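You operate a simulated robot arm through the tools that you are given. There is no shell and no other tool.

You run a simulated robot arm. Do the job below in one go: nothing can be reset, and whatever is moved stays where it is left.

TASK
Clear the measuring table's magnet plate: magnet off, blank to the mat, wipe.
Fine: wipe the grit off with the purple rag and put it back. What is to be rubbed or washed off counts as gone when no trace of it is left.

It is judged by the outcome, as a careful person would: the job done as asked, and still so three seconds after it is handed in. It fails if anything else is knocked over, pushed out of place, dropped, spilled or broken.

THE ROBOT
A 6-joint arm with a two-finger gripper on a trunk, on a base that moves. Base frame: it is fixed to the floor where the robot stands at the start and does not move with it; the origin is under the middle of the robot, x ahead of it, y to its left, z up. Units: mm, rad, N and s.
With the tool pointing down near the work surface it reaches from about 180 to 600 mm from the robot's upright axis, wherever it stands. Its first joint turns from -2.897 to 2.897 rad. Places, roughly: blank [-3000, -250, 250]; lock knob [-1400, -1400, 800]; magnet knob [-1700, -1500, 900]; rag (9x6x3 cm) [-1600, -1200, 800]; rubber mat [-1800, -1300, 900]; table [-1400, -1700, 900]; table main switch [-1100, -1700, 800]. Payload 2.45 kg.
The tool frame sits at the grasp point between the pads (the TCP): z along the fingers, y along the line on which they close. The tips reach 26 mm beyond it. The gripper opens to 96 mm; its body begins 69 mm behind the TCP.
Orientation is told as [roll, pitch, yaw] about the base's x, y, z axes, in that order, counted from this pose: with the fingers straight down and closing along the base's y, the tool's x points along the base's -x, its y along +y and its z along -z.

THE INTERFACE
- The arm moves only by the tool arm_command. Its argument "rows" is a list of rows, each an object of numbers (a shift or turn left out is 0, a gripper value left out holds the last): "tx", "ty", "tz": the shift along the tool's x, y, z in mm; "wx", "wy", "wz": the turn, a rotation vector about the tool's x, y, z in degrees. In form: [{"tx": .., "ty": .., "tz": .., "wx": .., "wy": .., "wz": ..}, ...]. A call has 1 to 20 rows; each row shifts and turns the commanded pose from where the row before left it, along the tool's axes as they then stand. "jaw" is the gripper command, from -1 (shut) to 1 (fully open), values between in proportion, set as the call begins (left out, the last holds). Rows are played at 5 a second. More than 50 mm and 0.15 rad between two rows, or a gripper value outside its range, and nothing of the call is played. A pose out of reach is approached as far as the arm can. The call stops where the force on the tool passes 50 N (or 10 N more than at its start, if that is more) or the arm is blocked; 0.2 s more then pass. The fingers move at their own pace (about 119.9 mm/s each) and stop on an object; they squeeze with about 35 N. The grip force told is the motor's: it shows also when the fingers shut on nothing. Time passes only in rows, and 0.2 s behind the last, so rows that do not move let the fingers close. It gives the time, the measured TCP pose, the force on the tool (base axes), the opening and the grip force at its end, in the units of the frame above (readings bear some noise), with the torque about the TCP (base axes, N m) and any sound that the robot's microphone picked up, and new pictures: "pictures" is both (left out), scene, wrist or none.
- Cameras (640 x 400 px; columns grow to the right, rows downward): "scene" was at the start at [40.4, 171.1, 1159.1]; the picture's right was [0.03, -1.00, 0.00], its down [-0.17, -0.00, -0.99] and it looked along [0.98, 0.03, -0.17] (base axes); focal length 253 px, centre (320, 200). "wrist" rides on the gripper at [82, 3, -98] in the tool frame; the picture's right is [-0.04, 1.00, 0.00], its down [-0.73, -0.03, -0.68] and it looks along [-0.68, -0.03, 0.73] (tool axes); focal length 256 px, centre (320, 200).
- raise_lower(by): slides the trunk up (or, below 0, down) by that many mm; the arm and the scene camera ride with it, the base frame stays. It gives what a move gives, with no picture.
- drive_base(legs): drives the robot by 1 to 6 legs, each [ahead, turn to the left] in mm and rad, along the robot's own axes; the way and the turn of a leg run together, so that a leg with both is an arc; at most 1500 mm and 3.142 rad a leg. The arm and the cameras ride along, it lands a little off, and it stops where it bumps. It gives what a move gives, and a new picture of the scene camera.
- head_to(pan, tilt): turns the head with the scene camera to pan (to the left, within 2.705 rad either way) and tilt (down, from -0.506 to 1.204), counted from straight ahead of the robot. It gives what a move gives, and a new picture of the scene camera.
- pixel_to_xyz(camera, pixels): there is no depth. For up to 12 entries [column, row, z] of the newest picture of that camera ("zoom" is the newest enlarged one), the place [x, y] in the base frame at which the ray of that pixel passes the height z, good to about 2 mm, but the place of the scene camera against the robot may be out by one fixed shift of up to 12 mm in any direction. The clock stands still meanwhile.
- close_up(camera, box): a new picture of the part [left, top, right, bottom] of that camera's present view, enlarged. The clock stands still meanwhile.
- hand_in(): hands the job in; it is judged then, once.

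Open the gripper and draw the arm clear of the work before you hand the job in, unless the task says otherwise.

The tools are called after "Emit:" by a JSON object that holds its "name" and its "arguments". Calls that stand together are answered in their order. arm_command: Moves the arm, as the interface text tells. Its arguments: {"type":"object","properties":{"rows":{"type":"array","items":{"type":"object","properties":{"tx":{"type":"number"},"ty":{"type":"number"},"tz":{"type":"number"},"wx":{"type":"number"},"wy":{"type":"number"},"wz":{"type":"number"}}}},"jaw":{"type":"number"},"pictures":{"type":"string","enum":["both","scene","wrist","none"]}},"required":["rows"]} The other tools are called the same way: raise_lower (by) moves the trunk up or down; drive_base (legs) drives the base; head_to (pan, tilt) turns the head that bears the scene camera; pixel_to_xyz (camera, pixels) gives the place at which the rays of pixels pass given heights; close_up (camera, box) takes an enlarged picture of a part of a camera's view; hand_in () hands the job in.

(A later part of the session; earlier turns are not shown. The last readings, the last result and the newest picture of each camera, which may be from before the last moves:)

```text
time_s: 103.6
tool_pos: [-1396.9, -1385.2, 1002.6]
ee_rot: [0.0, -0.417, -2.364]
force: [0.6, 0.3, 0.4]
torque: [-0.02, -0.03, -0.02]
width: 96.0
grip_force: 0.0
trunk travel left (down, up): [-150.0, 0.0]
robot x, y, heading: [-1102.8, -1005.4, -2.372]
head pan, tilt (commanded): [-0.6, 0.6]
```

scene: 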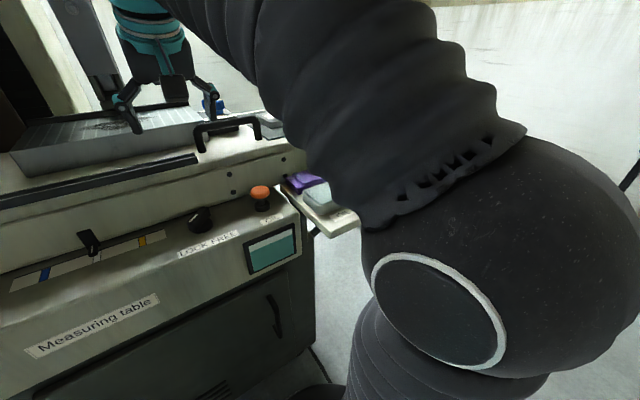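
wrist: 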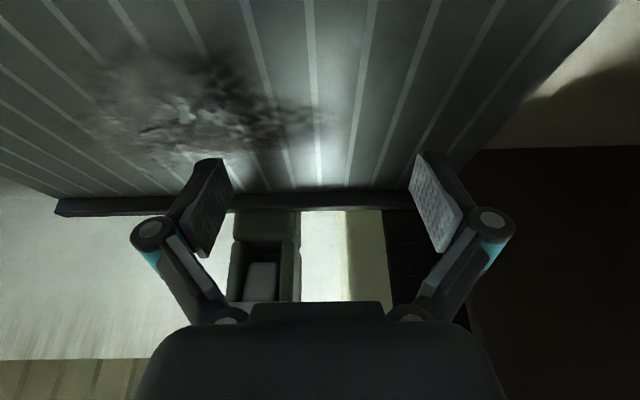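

The robot stands 120 mm further back. I move the tool over the rag and lower it to about z=900, keeping the 24° tilt.

Emit:
{"name": "arm_command", "arguments": {"rows": [{"tx": 4.6, "ty": -39, "tz": -2}, {"tx": 4.6, "ty": -39, "tz": -2}, {"tx": 4.6, "ty": -39, "tz": -2}, {"tx": 4.6, "ty": -39, "tz": -2}, {"tx": 4.6, "ty": -39, "tz": -2}, {"tx": 4.6, "ty": -39, "tz": -2}, {"tx": 10.2, "tz": 22.8}, {"tx": 10.2, "tz": 22.8}, {"tx": 10.2, "tz": 22.8}, {"tx": 10.2, "tz": 22.8}, {}]}}

Emit:
{"name": "close_up", "arguments": {"camera": "wrist", "box": [160, 0, 480, 200]}}

Emit:
{"name": "close_up", "arguments": {"camera": "scene", "box": [220, 120, 400, 250]}}

```text
time_s: 106.0
tool_pos: [-1539.0, -1197.7, 901.7]
ee_rot: [0.0, -0.418, -2.363]
force: [0.9, -0.3, -0.2]
torque: [0.0, 0.0, -0.03]
width: 96.0
grip_force: 0.1
trunk travel left (down, up): [-150.0, 0.0]
robot x, y, heading: [-1102.0, -1008.2, -2.365]
head pan, tilt (commanded): [-0.6, 0.6]
```

scene: 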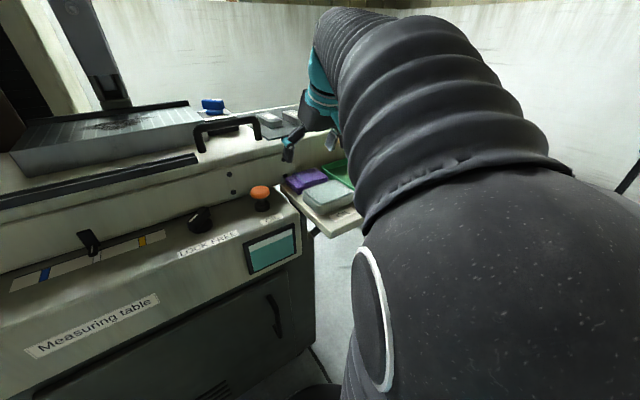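
wrist: 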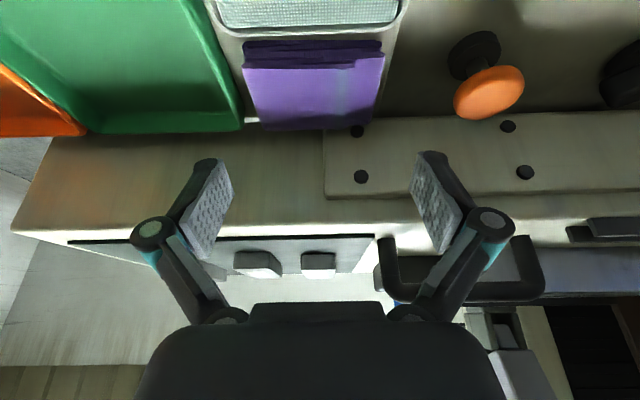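

```text
2.00 times, centred on (320, 100) of wrist
```

zoom: 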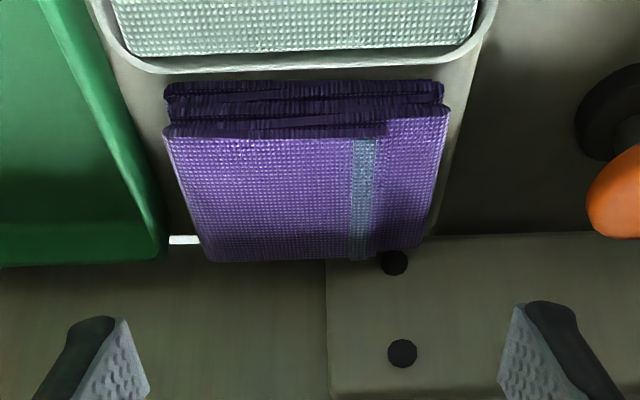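

```text
3.08 times, centred on (310, 185) of scene
```

zoom: 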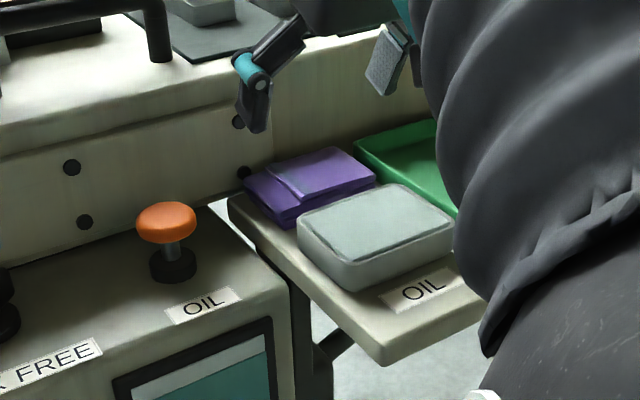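

Clear view of the rag from here. I compute its edges, the tray's edge and the pad's edge at their heights.

Emit:
{"name": "pixel_to_xyz", "arguments": {"camera": "wrist", "pixels": [[241.5, 67.5, 828], [385, 54, 828], [265, 131, 828], [370, 124, 828], [242, 127, 820], [226, 85, 820], [214, 60, 820], [240, 36, 828], [390, 27, 828], [242, 50, 806], [382, 41, 806]]}}

```text
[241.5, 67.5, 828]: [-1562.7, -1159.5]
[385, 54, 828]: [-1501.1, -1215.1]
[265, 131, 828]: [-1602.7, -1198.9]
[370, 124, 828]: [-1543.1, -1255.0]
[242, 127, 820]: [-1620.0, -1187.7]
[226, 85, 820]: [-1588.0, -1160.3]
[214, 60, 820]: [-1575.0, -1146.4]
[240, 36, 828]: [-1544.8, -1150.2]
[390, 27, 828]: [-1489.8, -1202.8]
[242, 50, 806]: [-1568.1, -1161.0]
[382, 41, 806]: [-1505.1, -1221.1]
```

Rag top: L -128..-210, F 312-370, z≈828; tray rim at L≈-229. I align slightly left-biased (so the right finger goes in between rag and tray) and lower to z≈850 for a check.

Emit:
{"name": "arm_command", "arguments": {"rows": [{"tx": -7.3, "ty": 3.2, "tz": 3.3}, {"tx": 6.1, "tz": 13.7}, {"tx": 6.1, "tz": 13.7}, {"tx": 6.1, "tz": 13.7}, {}]}}

Emit:
{"name": "close_up", "arguments": {"camera": "wrist", "box": [160, 40, 480, 240]}}

Emit:
{"name": "close_up", "arguments": {"camera": "scene", "box": [240, 120, 380, 230]}}

```text
time_s: 107.2
tool_pos: [-1544.1, -1204.0, 857.5]
ee_rot: [0.001, -0.417, -2.363]
force: [-0.3, 0.5, 0.1]
torque: [0.0, 0.01, 0.02]
width: 95.8
grip_force: 0.0
trunk travel left (down, up): [-150.0, 0.0]
robot x, y, heading: [-1106.2, -1004.3, -2.37]
head pan, tilt (commanded): [-0.6, 0.6]
```

scene: 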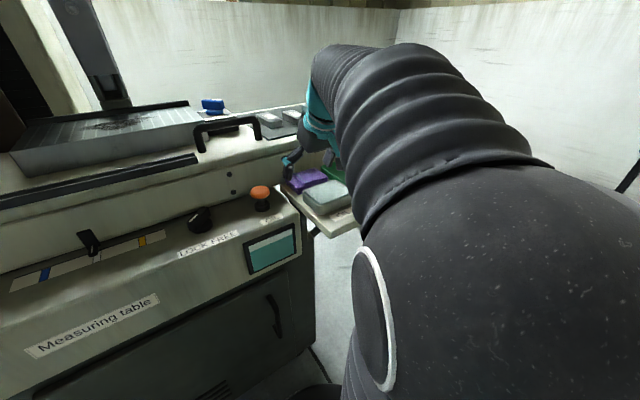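
wrist: 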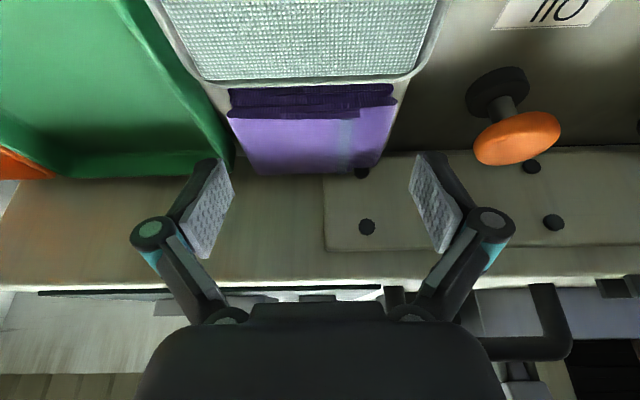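

```text
2.00 times, centred on (320, 140) of wrist
```

zoom: 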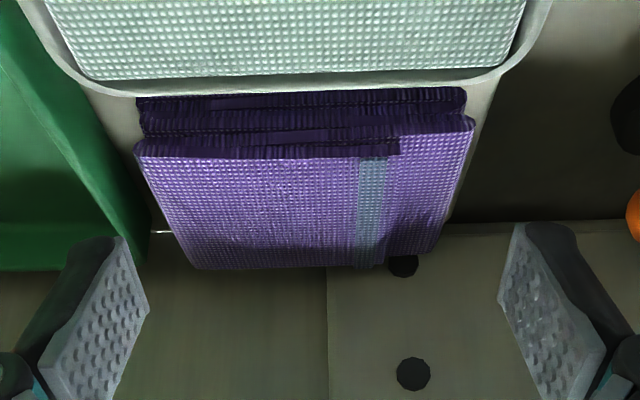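

```text
3.64 times, centred on (310, 175) of scene
```

zoom: 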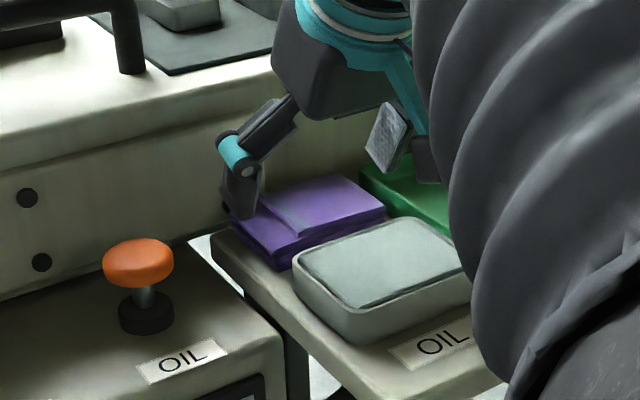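

I shift 2 mm left and lower the remaining 17 mm in small steps, watching force and the tray gap.

Emit:
{"name": "arm_command", "arguments": {"rows": [{"ty": 2}, {"tx": 2.04, "tz": 4.57}, {"tx": 2.04, "tz": 4.57}, {}]}}

Emit:
{"name": "close_up", "arguments": {"camera": "wrist", "box": [160, 60, 480, 260]}}

```text
time_s: 108.2
tool_pos: [-1541.8, -1205.7, 846.8]
ee_rot: [-0.001, -0.418, -2.363]
force: [-0.5, -0.3, 0.4]
torque: [0.04, -0.01, 0.01]
width: 96.1
grip_force: 0.1
trunk travel left (down, up): [-150.0, 0.0]
robot x, y, heading: [-1102.0, -1005.0, -2.369]
head pan, tilt (commanded): [-0.6, 0.6]
```

scene: 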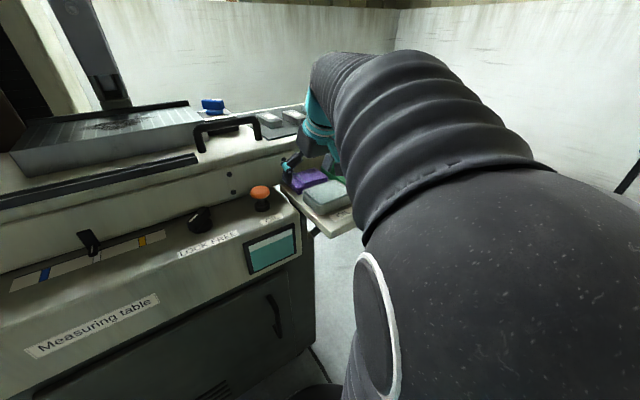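
wrist: 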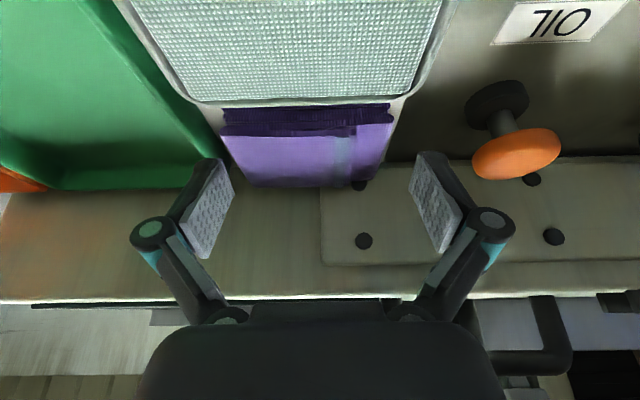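

```text
2.00 times, centred on (320, 160) of wrist
```

zoom: 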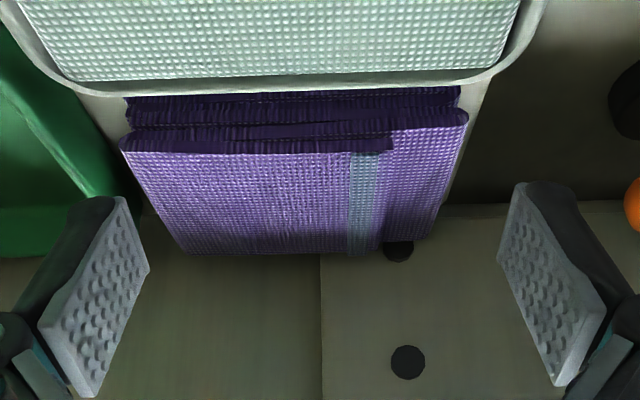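

The finger geometry in the picture shows that, wide open, the tips end only ~7 mm beyond the TCP, so they are still above the rag; the right finger's outer side clears the tray by ~4 mm. I shift 5 mm forward and go down 20 mm in steps.

Emit:
{"name": "arm_command", "arguments": {"rows": [{"tx": -4.57, "tz": 2.04}, {"tx": 2.04, "tz": 4.57}, {"tx": 2.04, "tz": 4.57}, {"tx": 2.04, "tz": 4.57}, {}]}}

Emit:
{"name": "close_up", "arguments": {"camera": "wrist", "box": [160, 80, 480, 280]}}

Emit:
{"name": "close_up", "arguments": {"camera": "scene", "box": [250, 130, 370, 230]}}

```text
time_s: 109.4
tool_pos: [-1548.2, -1207.5, 836.2]
ee_rot: [-0.015, -0.435, -2.36]
force: [-2.3, 2.3, 15.0]
torque: [0.61, 0.38, 0.01]
width: 97.2
grip_force: 0.0
trunk travel left (down, up): [-150.0, 0.0]
robot x, y, heading: [-1108.7, -1007.4, -2.375]
head pan, tilt (commanded): [-0.6, 0.6]
stopped in row 5: the force on the tool passed its limit at 51 N (the readings are from after the stop); the commanded pose is now the measured one
```

scene: 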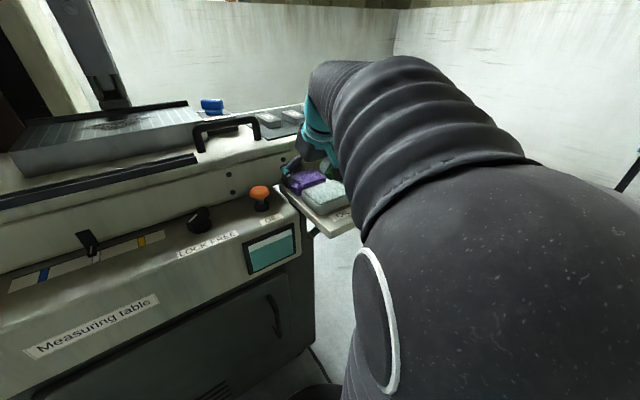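
wrist: 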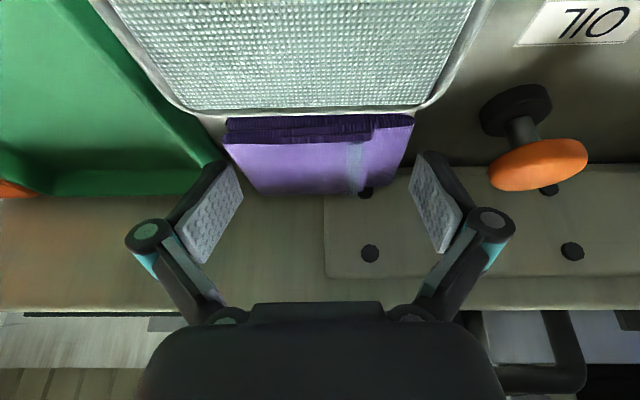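

```text
2.00 times, centred on (320, 180) of wrist
```

zoom: 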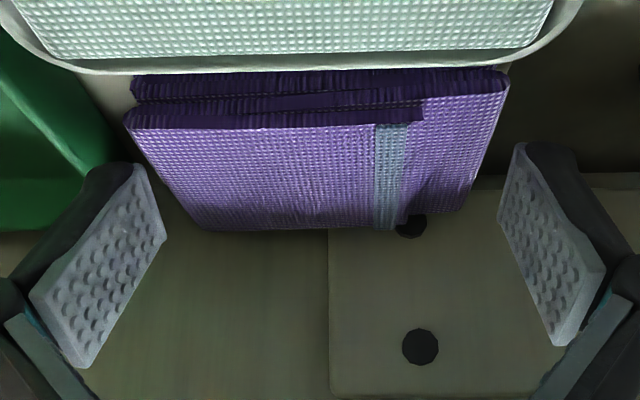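

```text
4.00 times, centred on (310, 180) of scene
```

zoom: 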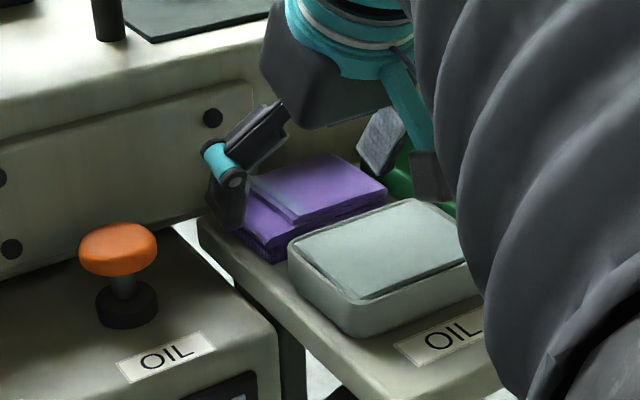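

The move stopped at 51 N: the right finger (image left) appears to have landed on the tray's rim. I lift 15 mm and inspect.

Emit:
{"name": "arm_command", "arguments": {"rows": [{"tx": -2.04, "tz": -4.57}, {"tx": -4.1, "tz": -9.1}, {"tx": -4.1, "tz": -9.1}, {}]}}

Emit:
{"name": "close_up", "arguments": {"camera": "wrist", "box": [160, 40, 480, 240]}}

Emit:
{"name": "close_up", "arguments": {"camera": "scene", "box": [250, 130, 370, 230]}}

```text
time_s: 110.4
tool_pos: [-1547.4, -1209.8, 859.1]
ee_rot: [-0.011, -0.43, -2.361]
force: [0.8, -0.2, 0.6]
torque: [-0.05, -0.01, -0.01]
width: 96.1
grip_force: 0.0
trunk travel left (down, up): [-150.0, 0.0]
robot x, y, heading: [-1104.0, -1006.8, -2.367]
head pan, tilt (commanded): [-0.6, 0.6]
```

scene: 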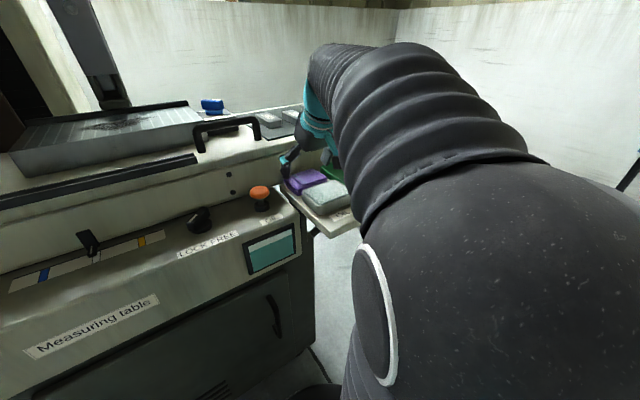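
wrist: 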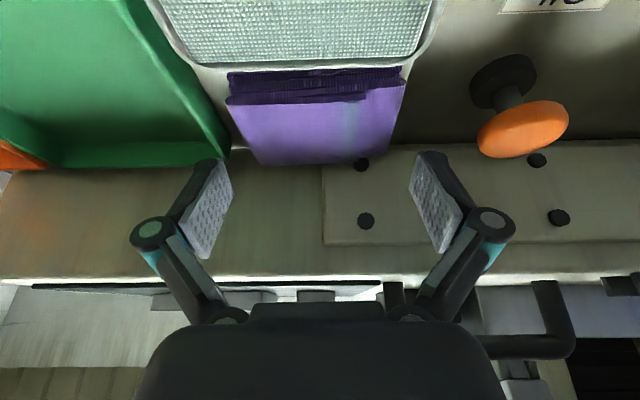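

```text
2.00 times, centred on (320, 140) of wrist
```

zoom: 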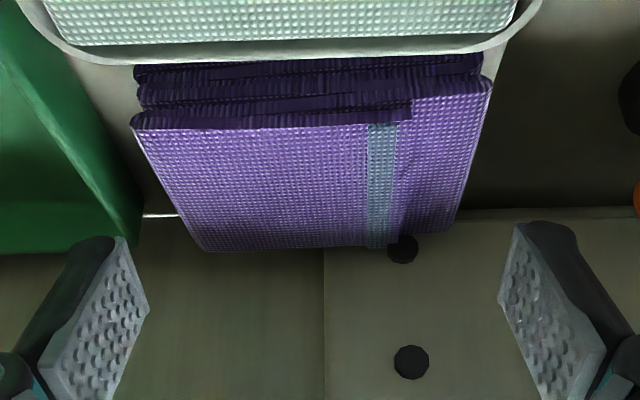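

```text
4.00 times, centred on (310, 180) of scene
```

zoom: 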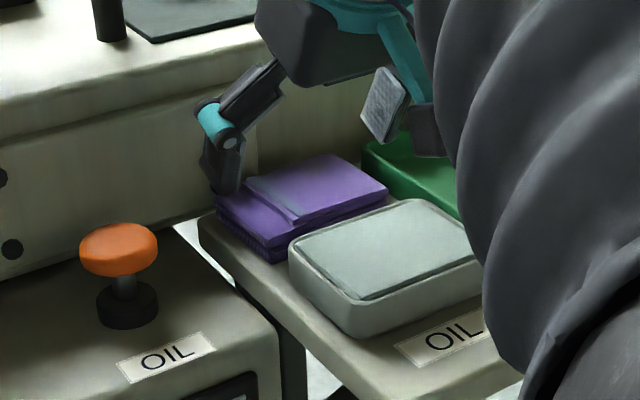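

I check whether anything shifted by recomputing rag and tray positions from this view.

Emit:
{"name": "pixel_to_xyz", "arguments": {"camera": "wrist", "pixels": [[225.5, 99, 828], [404, 80, 828], [262.5, 164, 828], [378, 154, 828], [230, 158, 820], [212, 118, 820], [193, 85, 820], [228, 149, 826]]}}

Emit:
{"name": "close_up", "arguments": {"camera": "wrist", "box": [120, 60, 300, 200]}}

```text
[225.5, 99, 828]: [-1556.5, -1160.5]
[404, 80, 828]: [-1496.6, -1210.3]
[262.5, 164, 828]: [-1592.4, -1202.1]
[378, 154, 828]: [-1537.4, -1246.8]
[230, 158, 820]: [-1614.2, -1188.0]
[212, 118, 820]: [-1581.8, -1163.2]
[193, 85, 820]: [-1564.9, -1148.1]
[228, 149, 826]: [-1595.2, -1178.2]
```

```text
2.86 times, centred on (210, 130) of wrist
```

zoom: 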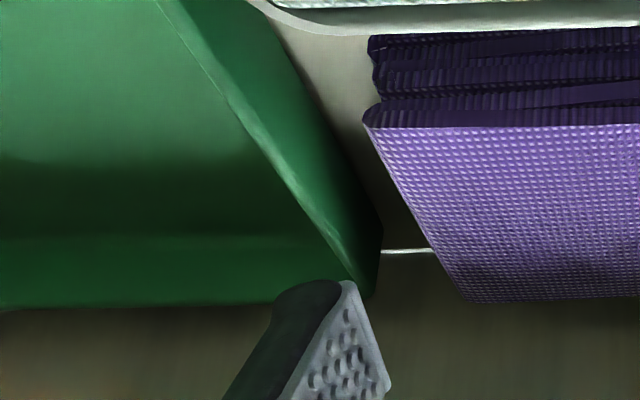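

The zoom shows the tray's rim line (light edge) distinctly from its base edge, so its rim is higher and nearer than I assumed. I compute both.

Emit:
{"name": "pixel_to_xyz", "arguments": {"camera": "wrist", "pixels": [[231, 140.5, 798], [224, 160, 820], [224, 160, 830], [224, 160, 838], [229, 160, 830], [193, 117, 830], [193, 117, 838], [205, 92, 798], [250, 148, 798], [375, 140, 798]]}}

```text
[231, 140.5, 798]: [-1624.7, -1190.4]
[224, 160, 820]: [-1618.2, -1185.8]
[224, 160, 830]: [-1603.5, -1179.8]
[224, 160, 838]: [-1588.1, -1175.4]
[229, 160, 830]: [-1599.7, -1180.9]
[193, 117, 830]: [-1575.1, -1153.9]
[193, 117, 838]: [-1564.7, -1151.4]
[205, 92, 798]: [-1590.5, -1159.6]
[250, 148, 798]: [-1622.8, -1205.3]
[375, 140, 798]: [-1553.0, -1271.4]
```

The contact torque places the touch at the right finger's inner edge, so it landed on the rag's edge (its body is the full 90 mm wide), not on the tray. I correct the small tilt error, recentre 4 mm to the right, and look again.

Emit:
{"name": "arm_command", "arguments": {"rows": [{"ty": -4, "wx": -0.6, "wy": 0.7}, {}, {}], "pictures": "wrist"}}

Emit:
{"name": "close_up", "arguments": {"camera": "wrist", "box": [160, 40, 480, 240]}}

```text
time_s: 111.2
tool_pos: [-1551.7, -1206.9, 859.5]
ee_rot: [-0.001, -0.416, -2.36]
force: [-0.6, -0.4, 0.2]
torque: [-0.01, 0.03, 0.0]
width: 96.2
grip_force: 0.1
trunk travel left (down, up): [-150.0, 0.0]
robot x, y, heading: [-1105.5, -1005.8, -2.375]
head pan, tilt (commanded): [-0.6, 0.6]
```

wrist: 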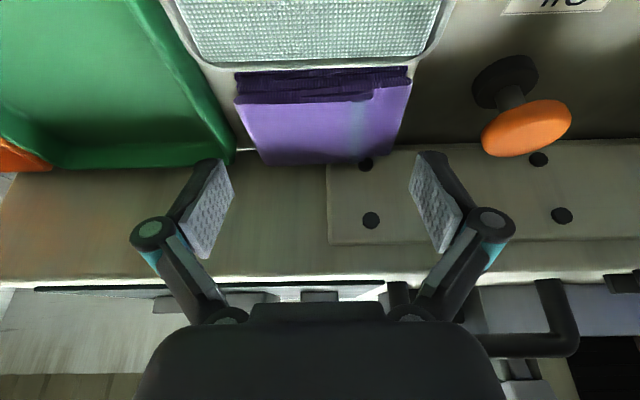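

```text
2.00 times, centred on (320, 140) of wrist
```

zoom: 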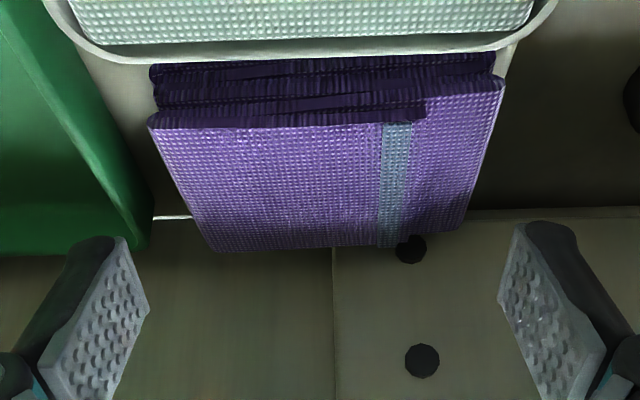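

I recompute the rag's corners relative to the tool from this centred view.

Emit:
{"name": "pixel_to_xyz", "arguments": {"camera": "wrist", "pixels": [[234, 99, 828], [413, 80, 828], [266.5, 166, 828], [390.5, 154, 828], [236, 140.5, 798], [229, 160, 818], [202, 118, 818], [236, 74, 800]]}}

```text
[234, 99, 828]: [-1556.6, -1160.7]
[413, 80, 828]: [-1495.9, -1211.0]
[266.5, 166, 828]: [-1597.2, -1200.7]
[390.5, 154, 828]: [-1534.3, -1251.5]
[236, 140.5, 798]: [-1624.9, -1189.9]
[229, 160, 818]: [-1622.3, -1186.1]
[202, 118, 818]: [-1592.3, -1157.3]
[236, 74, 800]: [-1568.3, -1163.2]
```

The rag was nudged ~3 mm left by that touch (tray unmoved at L≈-232), so there is now more room on its right. I recentre (+2.8 mm left, 5 mm back, +3° yaw) and lower to just above its top.

Emit:
{"name": "arm_command", "arguments": {"rows": [{"tx": 4.57, "ty": 2.8, "tz": -2.04, "wx": -1.22, "wz": -2.74}, {"tx": 2.04, "tz": 4.57}, {"tx": 2.04, "tz": 4.57}, {"tx": 2.04, "tz": 4.57}, {}], "pictures": "wrist"}}

Emit:
{"name": "close_up", "arguments": {"camera": "wrist", "box": [160, 60, 480, 260]}}

```text
time_s: 112.4
tool_pos: [-1544.6, -1204.7, 844.5]
ee_rot: [0.001, -0.417, -2.307]
force: [0.1, -0.9, -0.6]
torque: [0.01, 0.01, -0.02]
width: 95.8
grip_force: 0.0
trunk travel left (down, up): [-150.0, 0.0]
robot x, y, heading: [-1102.4, -1006.0, -2.369]
head pan, tilt (commanded): [-0.6, 0.6]
```

wrist: 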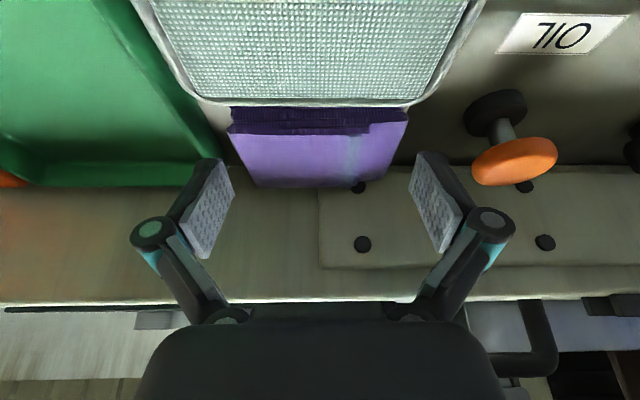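

```text
2.00 times, centred on (320, 160) of wrist
```

zoom: 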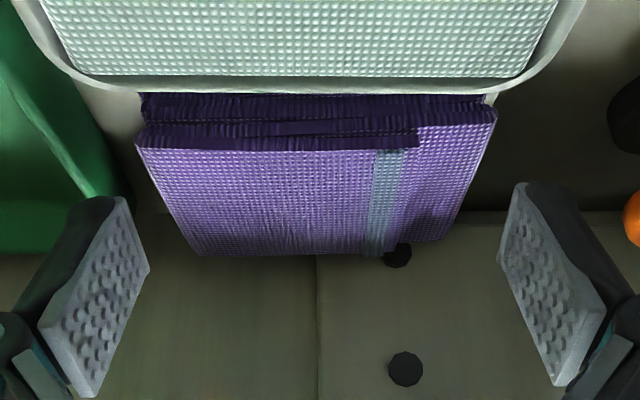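

Now the rag is centred within ~1.5 mm and parallel to the jaw. I shift 1.5 mm right and descend in 4 mm steps.

Emit:
{"name": "arm_command", "arguments": {"rows": [{"ty": -1.5}, {"tx": 1.63, "tz": 3.65}, {"tx": 1.63, "tz": 3.65}, {}], "pictures": "none"}}

```text
time_s: 113.4
tool_pos: [-1546.4, -1202.3, 836.0]
ee_rot: [-0.001, -0.417, -2.307]
force: [0.5, 0.4, -0.3]
torque: [0.0, 0.01, -0.02]
width: 95.8
grip_force: 0.2
trunk travel left (down, up): [-150.0, 0.0]
robot x, y, heading: [-1105.5, -1006.1, -2.369]
head pan, tilt (commanded): [-0.6, 0.6]
```

No contact at z=836 this time. I go on down 8 mm more in small steps.

Emit:
{"name": "arm_command", "arguments": {"rows": [{"tx": 1.22, "tz": 2.74}, {"tx": 1.22, "tz": 2.74}, {}], "pictures": "none"}}

Emit:
{"name": "arm_command", "arguments": {"rows": [{"tx": 1.22, "tz": 2.74}, {}], "pictures": "wrist"}}

Emit:
{"name": "close_up", "arguments": {"camera": "wrist", "box": [160, 80, 480, 280]}}

Emit:
{"name": "close_up", "arguments": {"camera": "scene", "box": [250, 130, 370, 230]}}

```text
time_s: 114.2
tool_pos: [-1544.3, -1203.2, 831.1]
ee_rot: [-0.001, -0.417, -2.308]
force: [0.3, -1.0, -0.1]
torque: [0.02, 0.04, -0.02]
width: 96.2
grip_force: 0.3
trunk travel left (down, up): [-150.0, 0.0]
robot x, y, heading: [-1104.2, -1005.6, -2.37]
head pan, tilt (commanded): [-0.6, 0.6]
```

```text
time_s: 114.8
tool_pos: [-1545.1, -1204.2, 829.0]
ee_rot: [-0.001, -0.419, -2.306]
force: [1.2, -1.2, 1.6]
torque: [0.04, 0.01, -0.05]
width: 95.7
grip_force: 0.1
trunk travel left (down, up): [-150.0, 0.0]
robot x, y, heading: [-1104.4, -1004.2, -2.37]
head pan, tilt (commanded): [-0.6, 0.6]
```

wrist: 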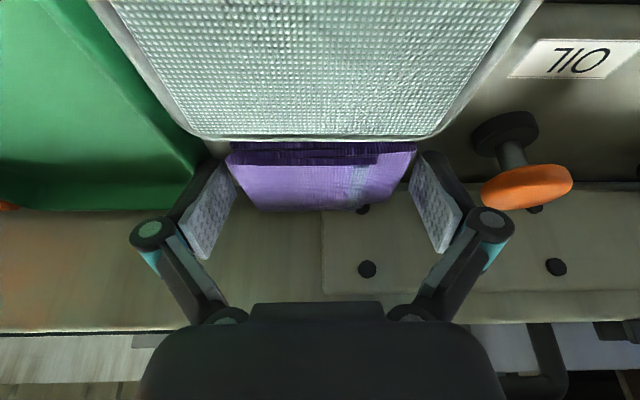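

```text
2.00 times, centred on (320, 180) of wrist
```

zoom: 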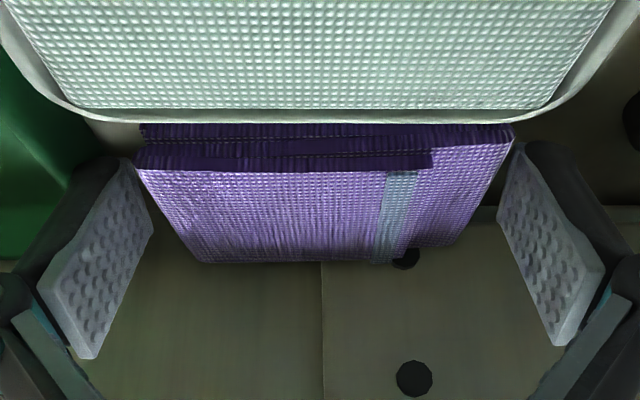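

```text
4.00 times, centred on (310, 180) of scene
```

zoom: 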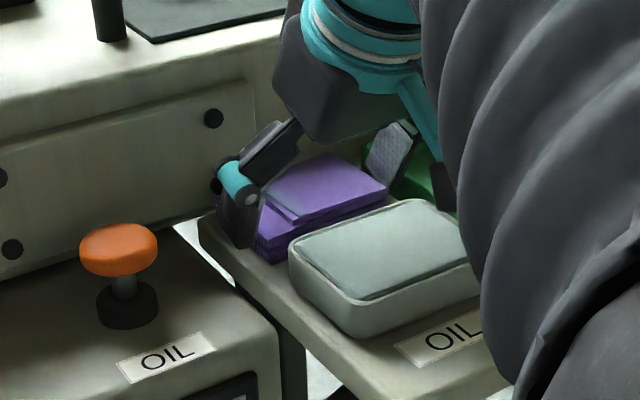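

The fingers straddle the rag's ends with ~11 mm overlap. I close the jaw on it now.

Emit:
{"name": "arm_command", "arguments": {"rows": [{}, {}, {}, {}], "jaw": -1, "pictures": "wrist"}}

Emit:
{"name": "close_up", "arguments": {"camera": "wrist", "box": [160, 80, 480, 280]}}

Emit:
{"name": "close_up", "arguments": {"camera": "scene", "box": [250, 130, 370, 230]}}

```text
time_s: 115.8
tool_pos: [-1545.9, -1203.3, 828.1]
ee_rot: [0.0, -0.419, -2.307]
force: [-0.1, 0.3, 8.1]
torque: [-0.19, -0.14, -0.01]
width: 89.1
grip_force: 35.0
trunk travel left (down, up): [-150.0, 0.0]
robot x, y, heading: [-1103.6, -1007.2, -2.368]
head pan, tilt (commanded): [-0.6, 0.6]
```

wrist: 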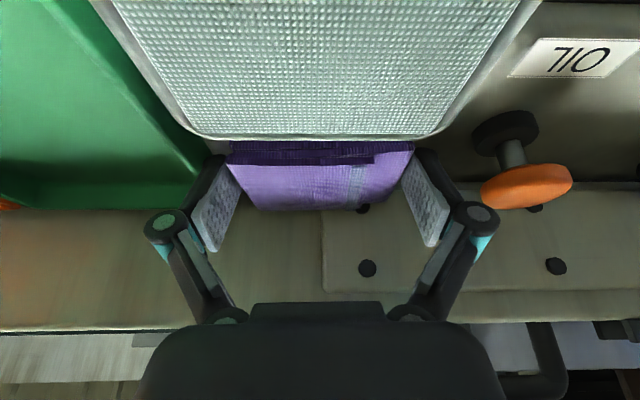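

```text
2.00 times, centred on (320, 180) of wrist
```

zoom: 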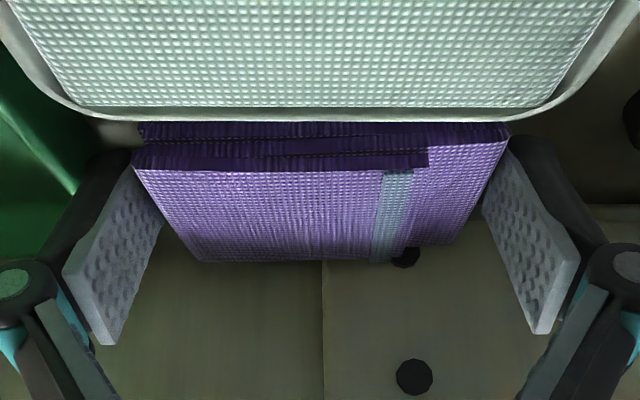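

```text
4.00 times, centred on (310, 180) of scene
```

zoom: 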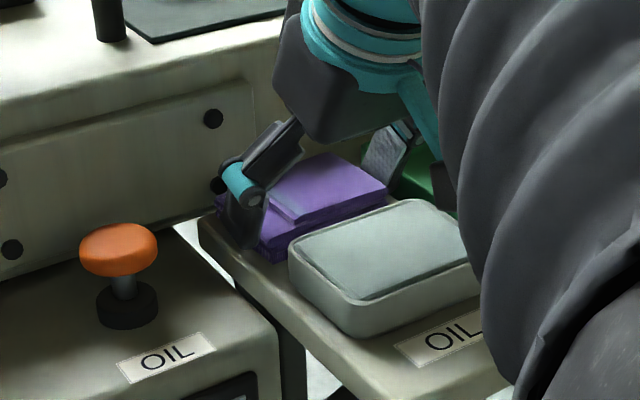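

Gripped at 89 mm with 35 N. I record this pose (TCP (-1546,-1203,828), yaw -2.307) for putting it back, and lift gently.

Emit:
{"name": "arm_command", "arguments": {"rows": [{"tx": -2.04, "tz": -4.57}, {"tx": -4.1, "tz": -9.1}, {"tx": -8.1, "tz": -18.3}, {"tx": -8.1, "tz": -18.3}, {}]}}

Emit:
{"name": "close_up", "arguments": {"camera": "wrist", "box": [160, 80, 480, 280]}}

Emit:
{"name": "close_up", "arguments": {"camera": "scene", "box": [250, 110, 370, 210]}}

```text
time_s: 117.0
tool_pos: [-1545.6, -1204.0, 882.6]
ee_rot: [0.0, -0.417, -2.31]
force: [-0.3, -0.3, -0.9]
torque: [0.01, 0.04, 0.01]
width: 88.8
grip_force: 35.4
trunk travel left (down, up): [-150.0, 0.0]
robot x, y, heading: [-1106.6, -1004.2, -2.371]
head pan, tilt (commanded): [-0.6, 0.6]
```

scene: 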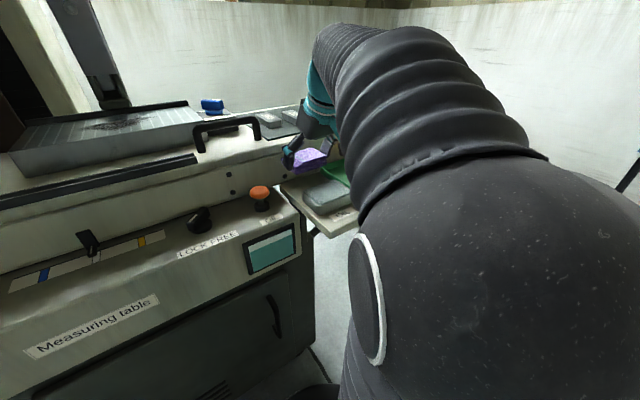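
wrist: 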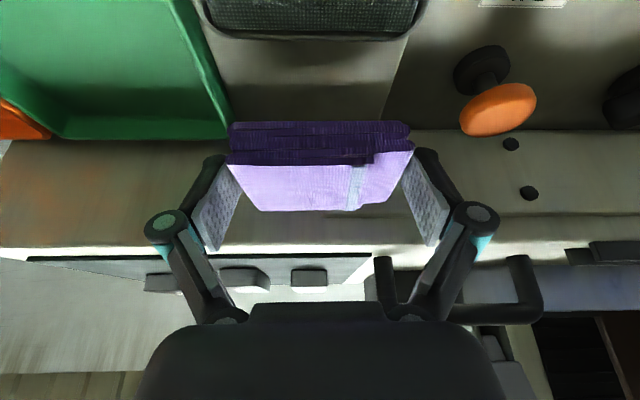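

```text
2.00 times, centred on (320, 180) of wrist
```

zoom: 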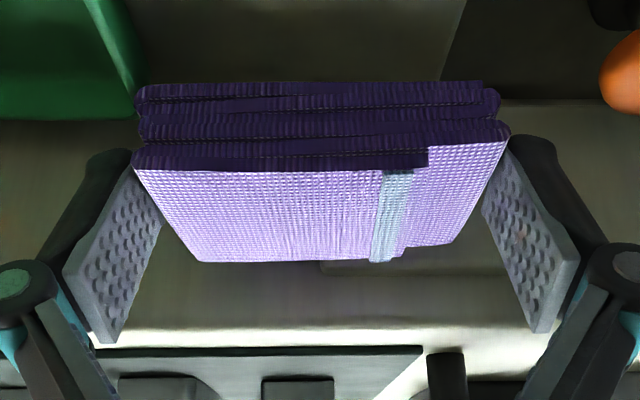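

```text
4.00 times, centred on (310, 160) of scene
```

zoom: 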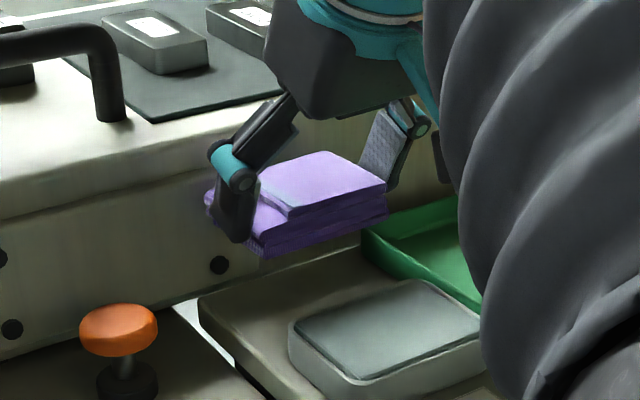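

The rag hangs level in the jaw (bottom ~30 mm below the TCP). I raise it to z≈1000, undo the 3° yaw, then drive the robot forward again.

Emit:
{"name": "arm_command", "arguments": {"rows": [{"tx": -11.9, "tz": -26.7}, {"tx": -11.9, "tz": -26.7}, {"tx": -11.9, "tz": -26.7}, {"tx": -11.9, "tz": -26.7}, {"wx": 1.22, "wz": 2.74}, {}], "pictures": "none"}}

Emit:
{"name": "drive_base", "arguments": {"legs": [[118, 0]]}}

```text
time_s: 118.4
tool_pos: [-1541.7, -1203.9, 998.9]
ee_rot: [-0.002, -0.416, -2.361]
force: [0.5, -0.4, 0.3]
torque: [0.01, 0.01, -0.01]
width: 88.9
grip_force: 34.6
trunk travel left (down, up): [-150.0, 0.0]
robot x, y, heading: [-1105.5, -1003.4, -2.375]
head pan, tilt (commanded): [-0.6, 0.6]
```

```text
time_s: 119.6
tool_pos: [-1629.2, -1288.2, 998.3]
ee_rot: [-0.002, -0.418, -2.357]
force: [0.6, -0.2, -0.7]
torque: [0.02, 0.0, 0.03]
width: 89.1
grip_force: 35.0
trunk travel left (down, up): [-150.0, 0.0]
robot x, y, heading: [-1193.1, -1087.3, -2.372]
head pan, tilt (commanded): [-0.6, 0.6]
```

scene: 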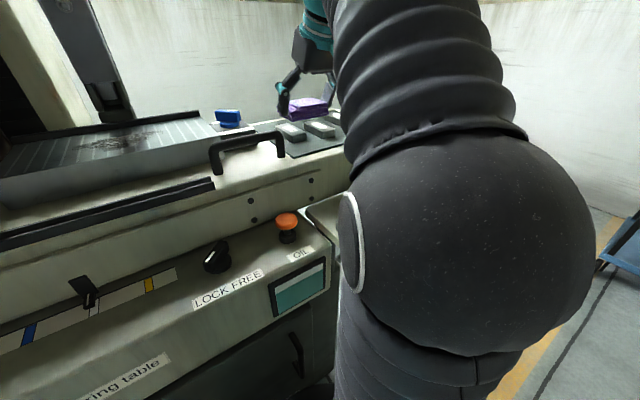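

I carry the rag left in front of the knob and handle at z≈998 toward the plate, and turn the head to watch the plate.

Emit:
{"name": "arm_command", "arguments": {"rows": [{"tx": -4.6, "ty": 33, "tz": 2}, {"tx": -4.6, "ty": 33, "tz": 2}, {"tx": -4.6, "ty": 33, "tz": 2}, {"tx": -4.6, "ty": 33, "tz": 2}, {"tx": -4.6, "ty": 33, "tz": 2}, {"tx": -4.6, "ty": 33, "tz": 2}, {"tx": -4.6, "ty": 33, "tz": 2}, {"tx": -4.6, "ty": 33, "tz": 2}, {}], "pictures": "none"}}

Emit:
{"name": "head_to", "arguments": {"pan": -0.1, "tilt": 0.5}}

Emit:
{"name": "arm_command", "arguments": {"rows": [{"tx": -27.4, "tz": 12.2}, {"tx": -27.4, "tz": 12.2}, {}]}}

```text
time_s: 121.6
tool_pos: [-1468.0, -1505.1, 999.8]
ee_rot: [0.0, -0.416, -2.358]
force: [-0.1, -0.2, -0.8]
torque: [-0.01, 0.02, -0.03]
width: 88.9
grip_force: 35.0
trunk travel left (down, up): [-150.0, 0.0]
robot x, y, heading: [-1190.9, -1091.1, -2.376]
head pan, tilt (commanded): [-0.6, 0.6]
```

```text
time_s: 122.5
tool_pos: [-1469.3, -1505.2, 999.4]
ee_rot: [-0.001, -0.415, -2.359]
force: [-0.3, -0.3, -0.1]
torque: [0.01, 0.0, -0.02]
width: 88.7
grip_force: 35.3
trunk travel left (down, up): [-150.0, 0.0]
robot x, y, heading: [-1191.6, -1085.9, -2.365]
head pan, tilt (commanded): [-0.099, 0.499]
```

scene: 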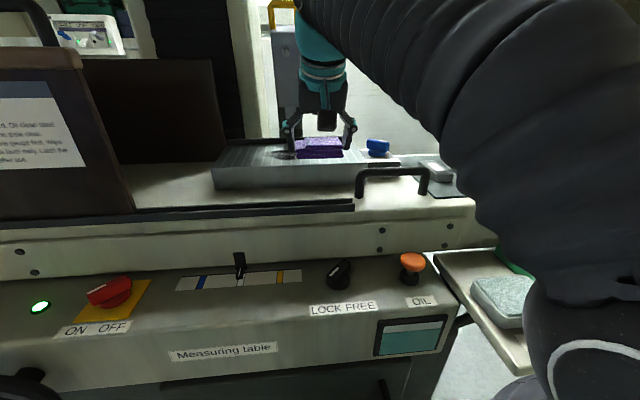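

```text
time_s: 123.3
tool_pos: [-1513.2, -1548.0, 999.1]
ee_rot: [0.0, -0.417, -2.358]
force: [0.2, -0.3, -0.4]
torque: [0.0, -0.01, 0.02]
width: 88.9
grip_force: 35.3
trunk travel left (down, up): [-150.0, 0.0]
robot x, y, heading: [-1193.6, -1090.3, -2.371]
head pan, tilt (commanded): [-0.099, 0.499]
```

scene: 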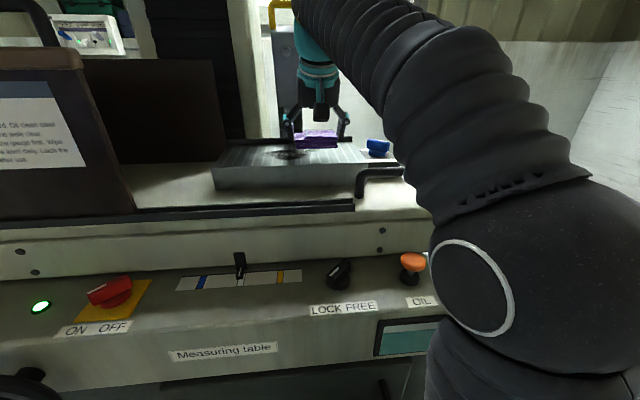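
wrist: 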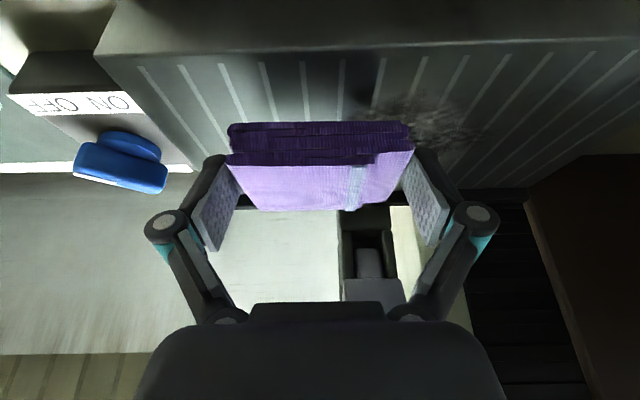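

The rag is in front of the grit patch. I move to F≈570, L≈105 and lower toward the plate, first to z≈980.

Emit:
{"name": "arm_command", "arguments": {"rows": [{"tx": -16.4, "ty": 3.5, "tz": 7.3}, {"tx": 4.1, "tz": 9.1}, {"tx": 4.1, "tz": 9.1}, {}], "pictures": "none"}}

Emit:
{"name": "arm_command", "arguments": {"rows": [{"tx": 0.81, "tz": 1.83}, {"tx": 0.81, "tz": 1.83}, {"tx": 0.81, "tz": 1.83}, {}], "pictures": "none"}}

```text
time_s: 124.3
tool_pos: [-1524.0, -1562.3, 979.4]
ee_rot: [0.001, -0.417, -2.358]
force: [-0.1, 0.3, 0.0]
torque: [-0.01, 0.04, 0.05]
width: 88.9
grip_force: 34.5
trunk travel left (down, up): [-150.0, 0.0]
robot x, y, heading: [-1192.2, -1088.0, -2.366]
head pan, tilt (commanded): [-0.099, 0.499]
```

```text
time_s: 125.3
tool_pos: [-1524.1, -1561.4, 974.9]
ee_rot: [0.001, -0.418, -2.357]
force: [-0.2, 0.0, -0.5]
torque: [-0.02, 0.01, -0.02]
width: 88.8
grip_force: 35.1
trunk travel left (down, up): [-150.0, 0.0]
robot x, y, heading: [-1193.1, -1086.5, -2.369]
head pan, tilt (commanded): [-0.099, 0.499]
```

No contact yet at z≈975. I continue down in 2 mm steps.

Emit:
{"name": "arm_command", "arguments": {"rows": [{"tx": 0.81, "tz": 1.83}, {}], "pictures": "none"}}

Emit:
{"name": "arm_command", "arguments": {"rows": [{"tx": 0.81, "tz": 1.83}, {}], "pictures": "none"}}

Emit:
{"name": "arm_command", "arguments": {"rows": [{"tx": 0.81, "tz": 1.83}, {}], "pictures": "none"}}

```text
time_s: 126.0
tool_pos: [-1522.7, -1561.4, 974.4]
ee_rot: [0.001, -0.421, -2.358]
force: [-1.8, -3.8, 12.6]
torque: [-0.26, -0.16, -0.09]
width: 89.1
grip_force: 35.1
trunk travel left (down, up): [-150.0, 0.0]
robot x, y, heading: [-1191.5, -1089.5, -2.37]
head pan, tilt (commanded): [-0.099, 0.499]
```

```text
time_s: 126.5
tool_pos: [-1522.1, -1560.9, 972.7]
ee_rot: [0.001, -0.423, -2.359]
force: [-5.2, -5.0, 33.2]
torque: [-0.23, 0.19, -0.03]
width: 89.4
grip_force: 34.8
trunk travel left (down, up): [-150.0, 0.0]
robot x, y, heading: [-1189.1, -1089.1, -2.37]
head pan, tilt (commanded): [-0.099, 0.499]
```

```text
time_s: 127.2
tool_pos: [-1522.7, -1559.1, 970.0]
ee_rot: [0.0, -0.421, -2.36]
force: [-2.6, 2.3, 33.6]
torque: [-0.08, 0.23, -0.08]
width: 89.0
grip_force: 34.8
trunk travel left (down, up): [-150.0, 0.0]
robot x, y, heading: [-1194.7, -1088.3, -2.368]
head pan, tilt (commanded): [-0.099, 0.499]
```

Contact at z≈974; pressing is now ~33 N, so I ease 2 mm and make the first wiping stroke to the left along F≈567.

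Emit:
{"name": "arm_command", "arguments": {"rows": [{"tx": -0.81, "tz": -1.83}, {"ty": 15}, {"ty": 15}, {"ty": 15}, {"ty": 15}]}}

Emit:
{"name": "close_up", "arguments": {"camera": "scene", "box": [210, 110, 390, 200]}}

```text
time_s: 128.3
tool_pos: [-1481.2, -1600.9, 970.1]
ee_rot: [0.002, -0.42, -2.36]
force: [-9.1, 8.2, 31.9]
torque: [0.36, 0.42, -0.08]
width: 89.1
grip_force: 35.2
trunk travel left (down, up): [-150.0, 0.0]
robot x, y, heading: [-1192.5, -1088.3, -2.369]
head pan, tilt (commanded): [-0.099, 0.499]
```

scene: 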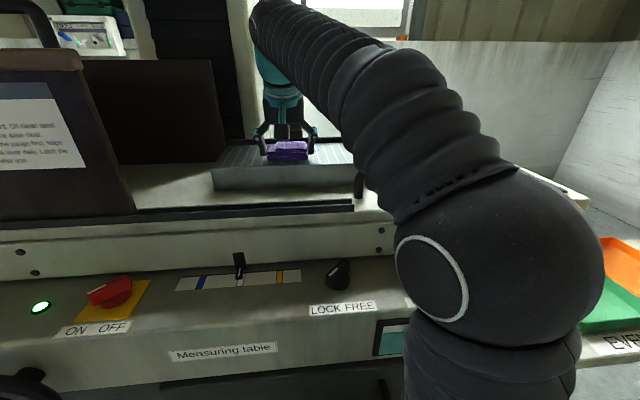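
wrist: 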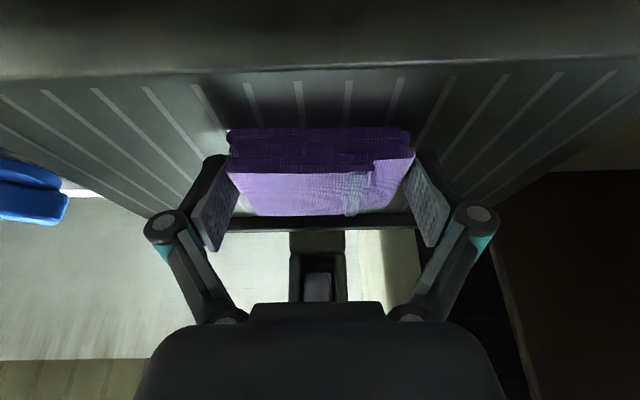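

```text
3.56 times, centred on (300, 155) of scene
```

zoom: 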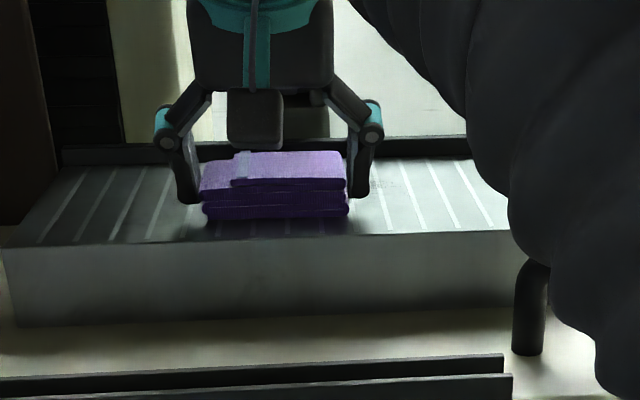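

The grit is coming off where the rag passed. I continue to the left end of the patch.

Emit:
{"name": "arm_command", "arguments": {"rows": [{"tx": -0.3, "tz": -0.7, "ty": 15}, {"ty": 15}, {"ty": 15}, {"ty": 15}, {"ty": 5}]}}

Emit:
{"name": "close_up", "arguments": {"camera": "scene", "box": [210, 110, 390, 200]}}

```text
time_s: 129.6
tool_pos: [-1434.8, -1647.6, 969.5]
ee_rot: [0.002, -0.416, -2.357]
force: [-5.8, 7.4, 20.4]
torque: [0.02, 0.25, -0.14]
width: 88.9
grip_force: 35.3
trunk travel left (down, up): [-150.0, 0.0]
robot x, y, heading: [-1194.4, -1085.2, -2.369]
head pan, tilt (commanded): [-0.099, 0.499]
```

scene: 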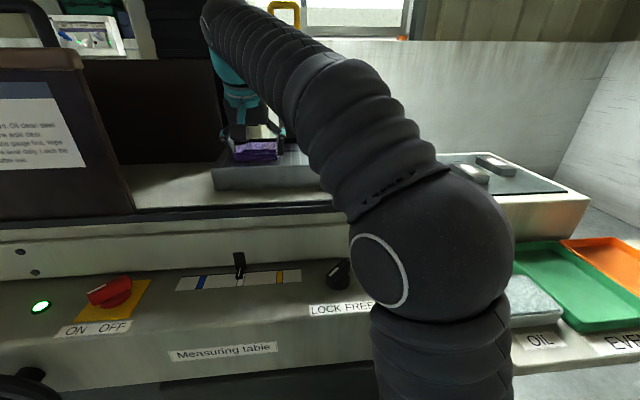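
wrist: 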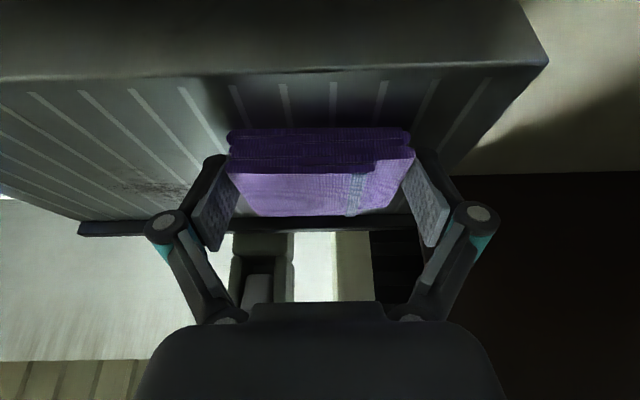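

```text
3.56 times, centred on (300, 155) of scene
```

zoom: 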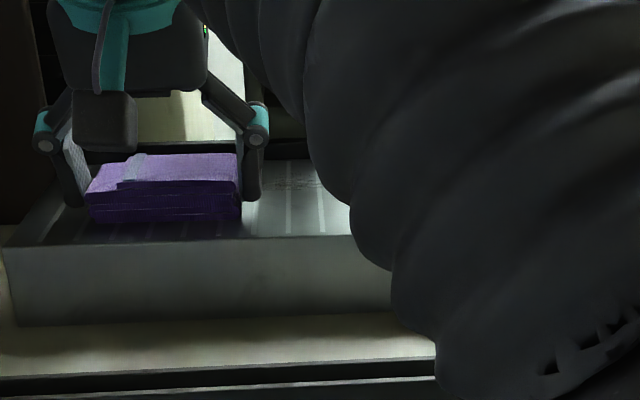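

The remaining trace is along the far part. I move 22 mm further in and stroke back to the right.

Emit:
{"name": "arm_command", "arguments": {"rows": [{"tx": -10, "tz": 4.5}, {"tx": -10, "tz": 4.5}, {"ty": -15}, {"ty": -15}, {"ty": -15}, {"ty": -15}, {"ty": -15}, {"ty": -15}, {"ty": -15}, {"ty": -15}, {"ty": -15}, {"ty": -10}]}}

Emit:
{"name": "close_up", "arguments": {"camera": "scene", "box": [210, 110, 390, 200]}}

```text
time_s: 132.2
tool_pos: [-1552.4, -1562.2, 970.8]
ee_rot: [0.0, -0.416, -2.358]
force: [1.2, 0.1, 4.5]
torque: [-0.23, -0.09, 0.02]
width: 88.7
grip_force: 35.5
trunk travel left (down, up): [-150.0, 0.0]
robot x, y, heading: [-1191.2, -1087.3, -2.37]
head pan, tilt (commanded): [-0.099, 0.499]
```

scene: 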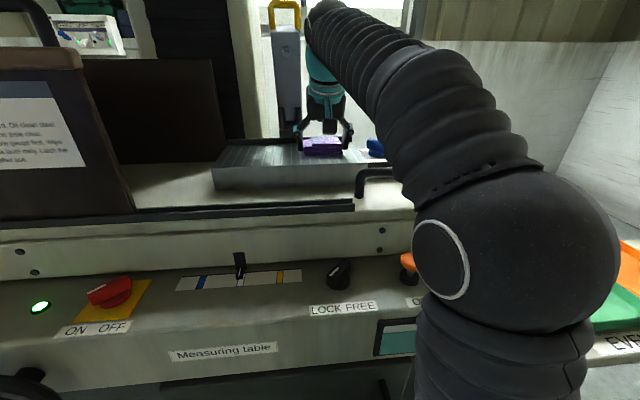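
wrist: 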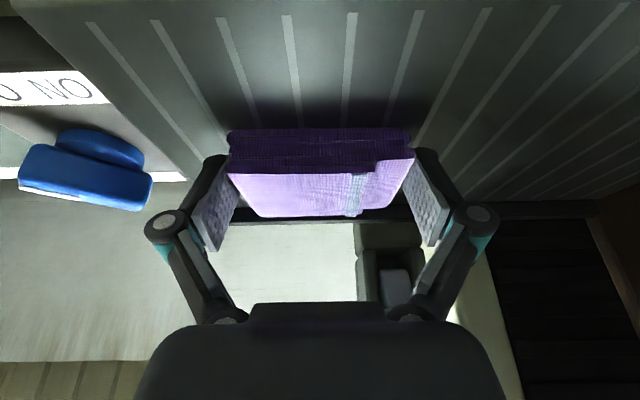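

```text
3.56 times, centred on (300, 155) of scene
```

zoom: 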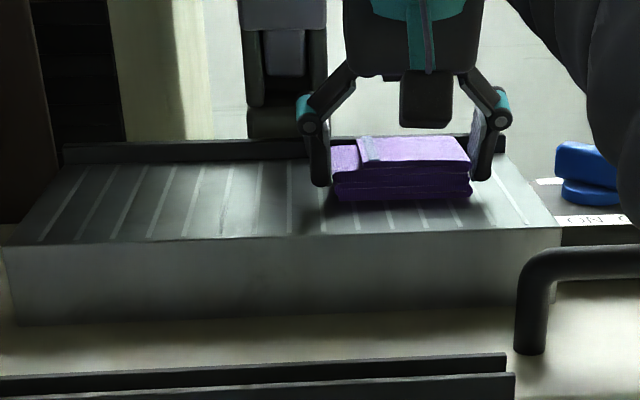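

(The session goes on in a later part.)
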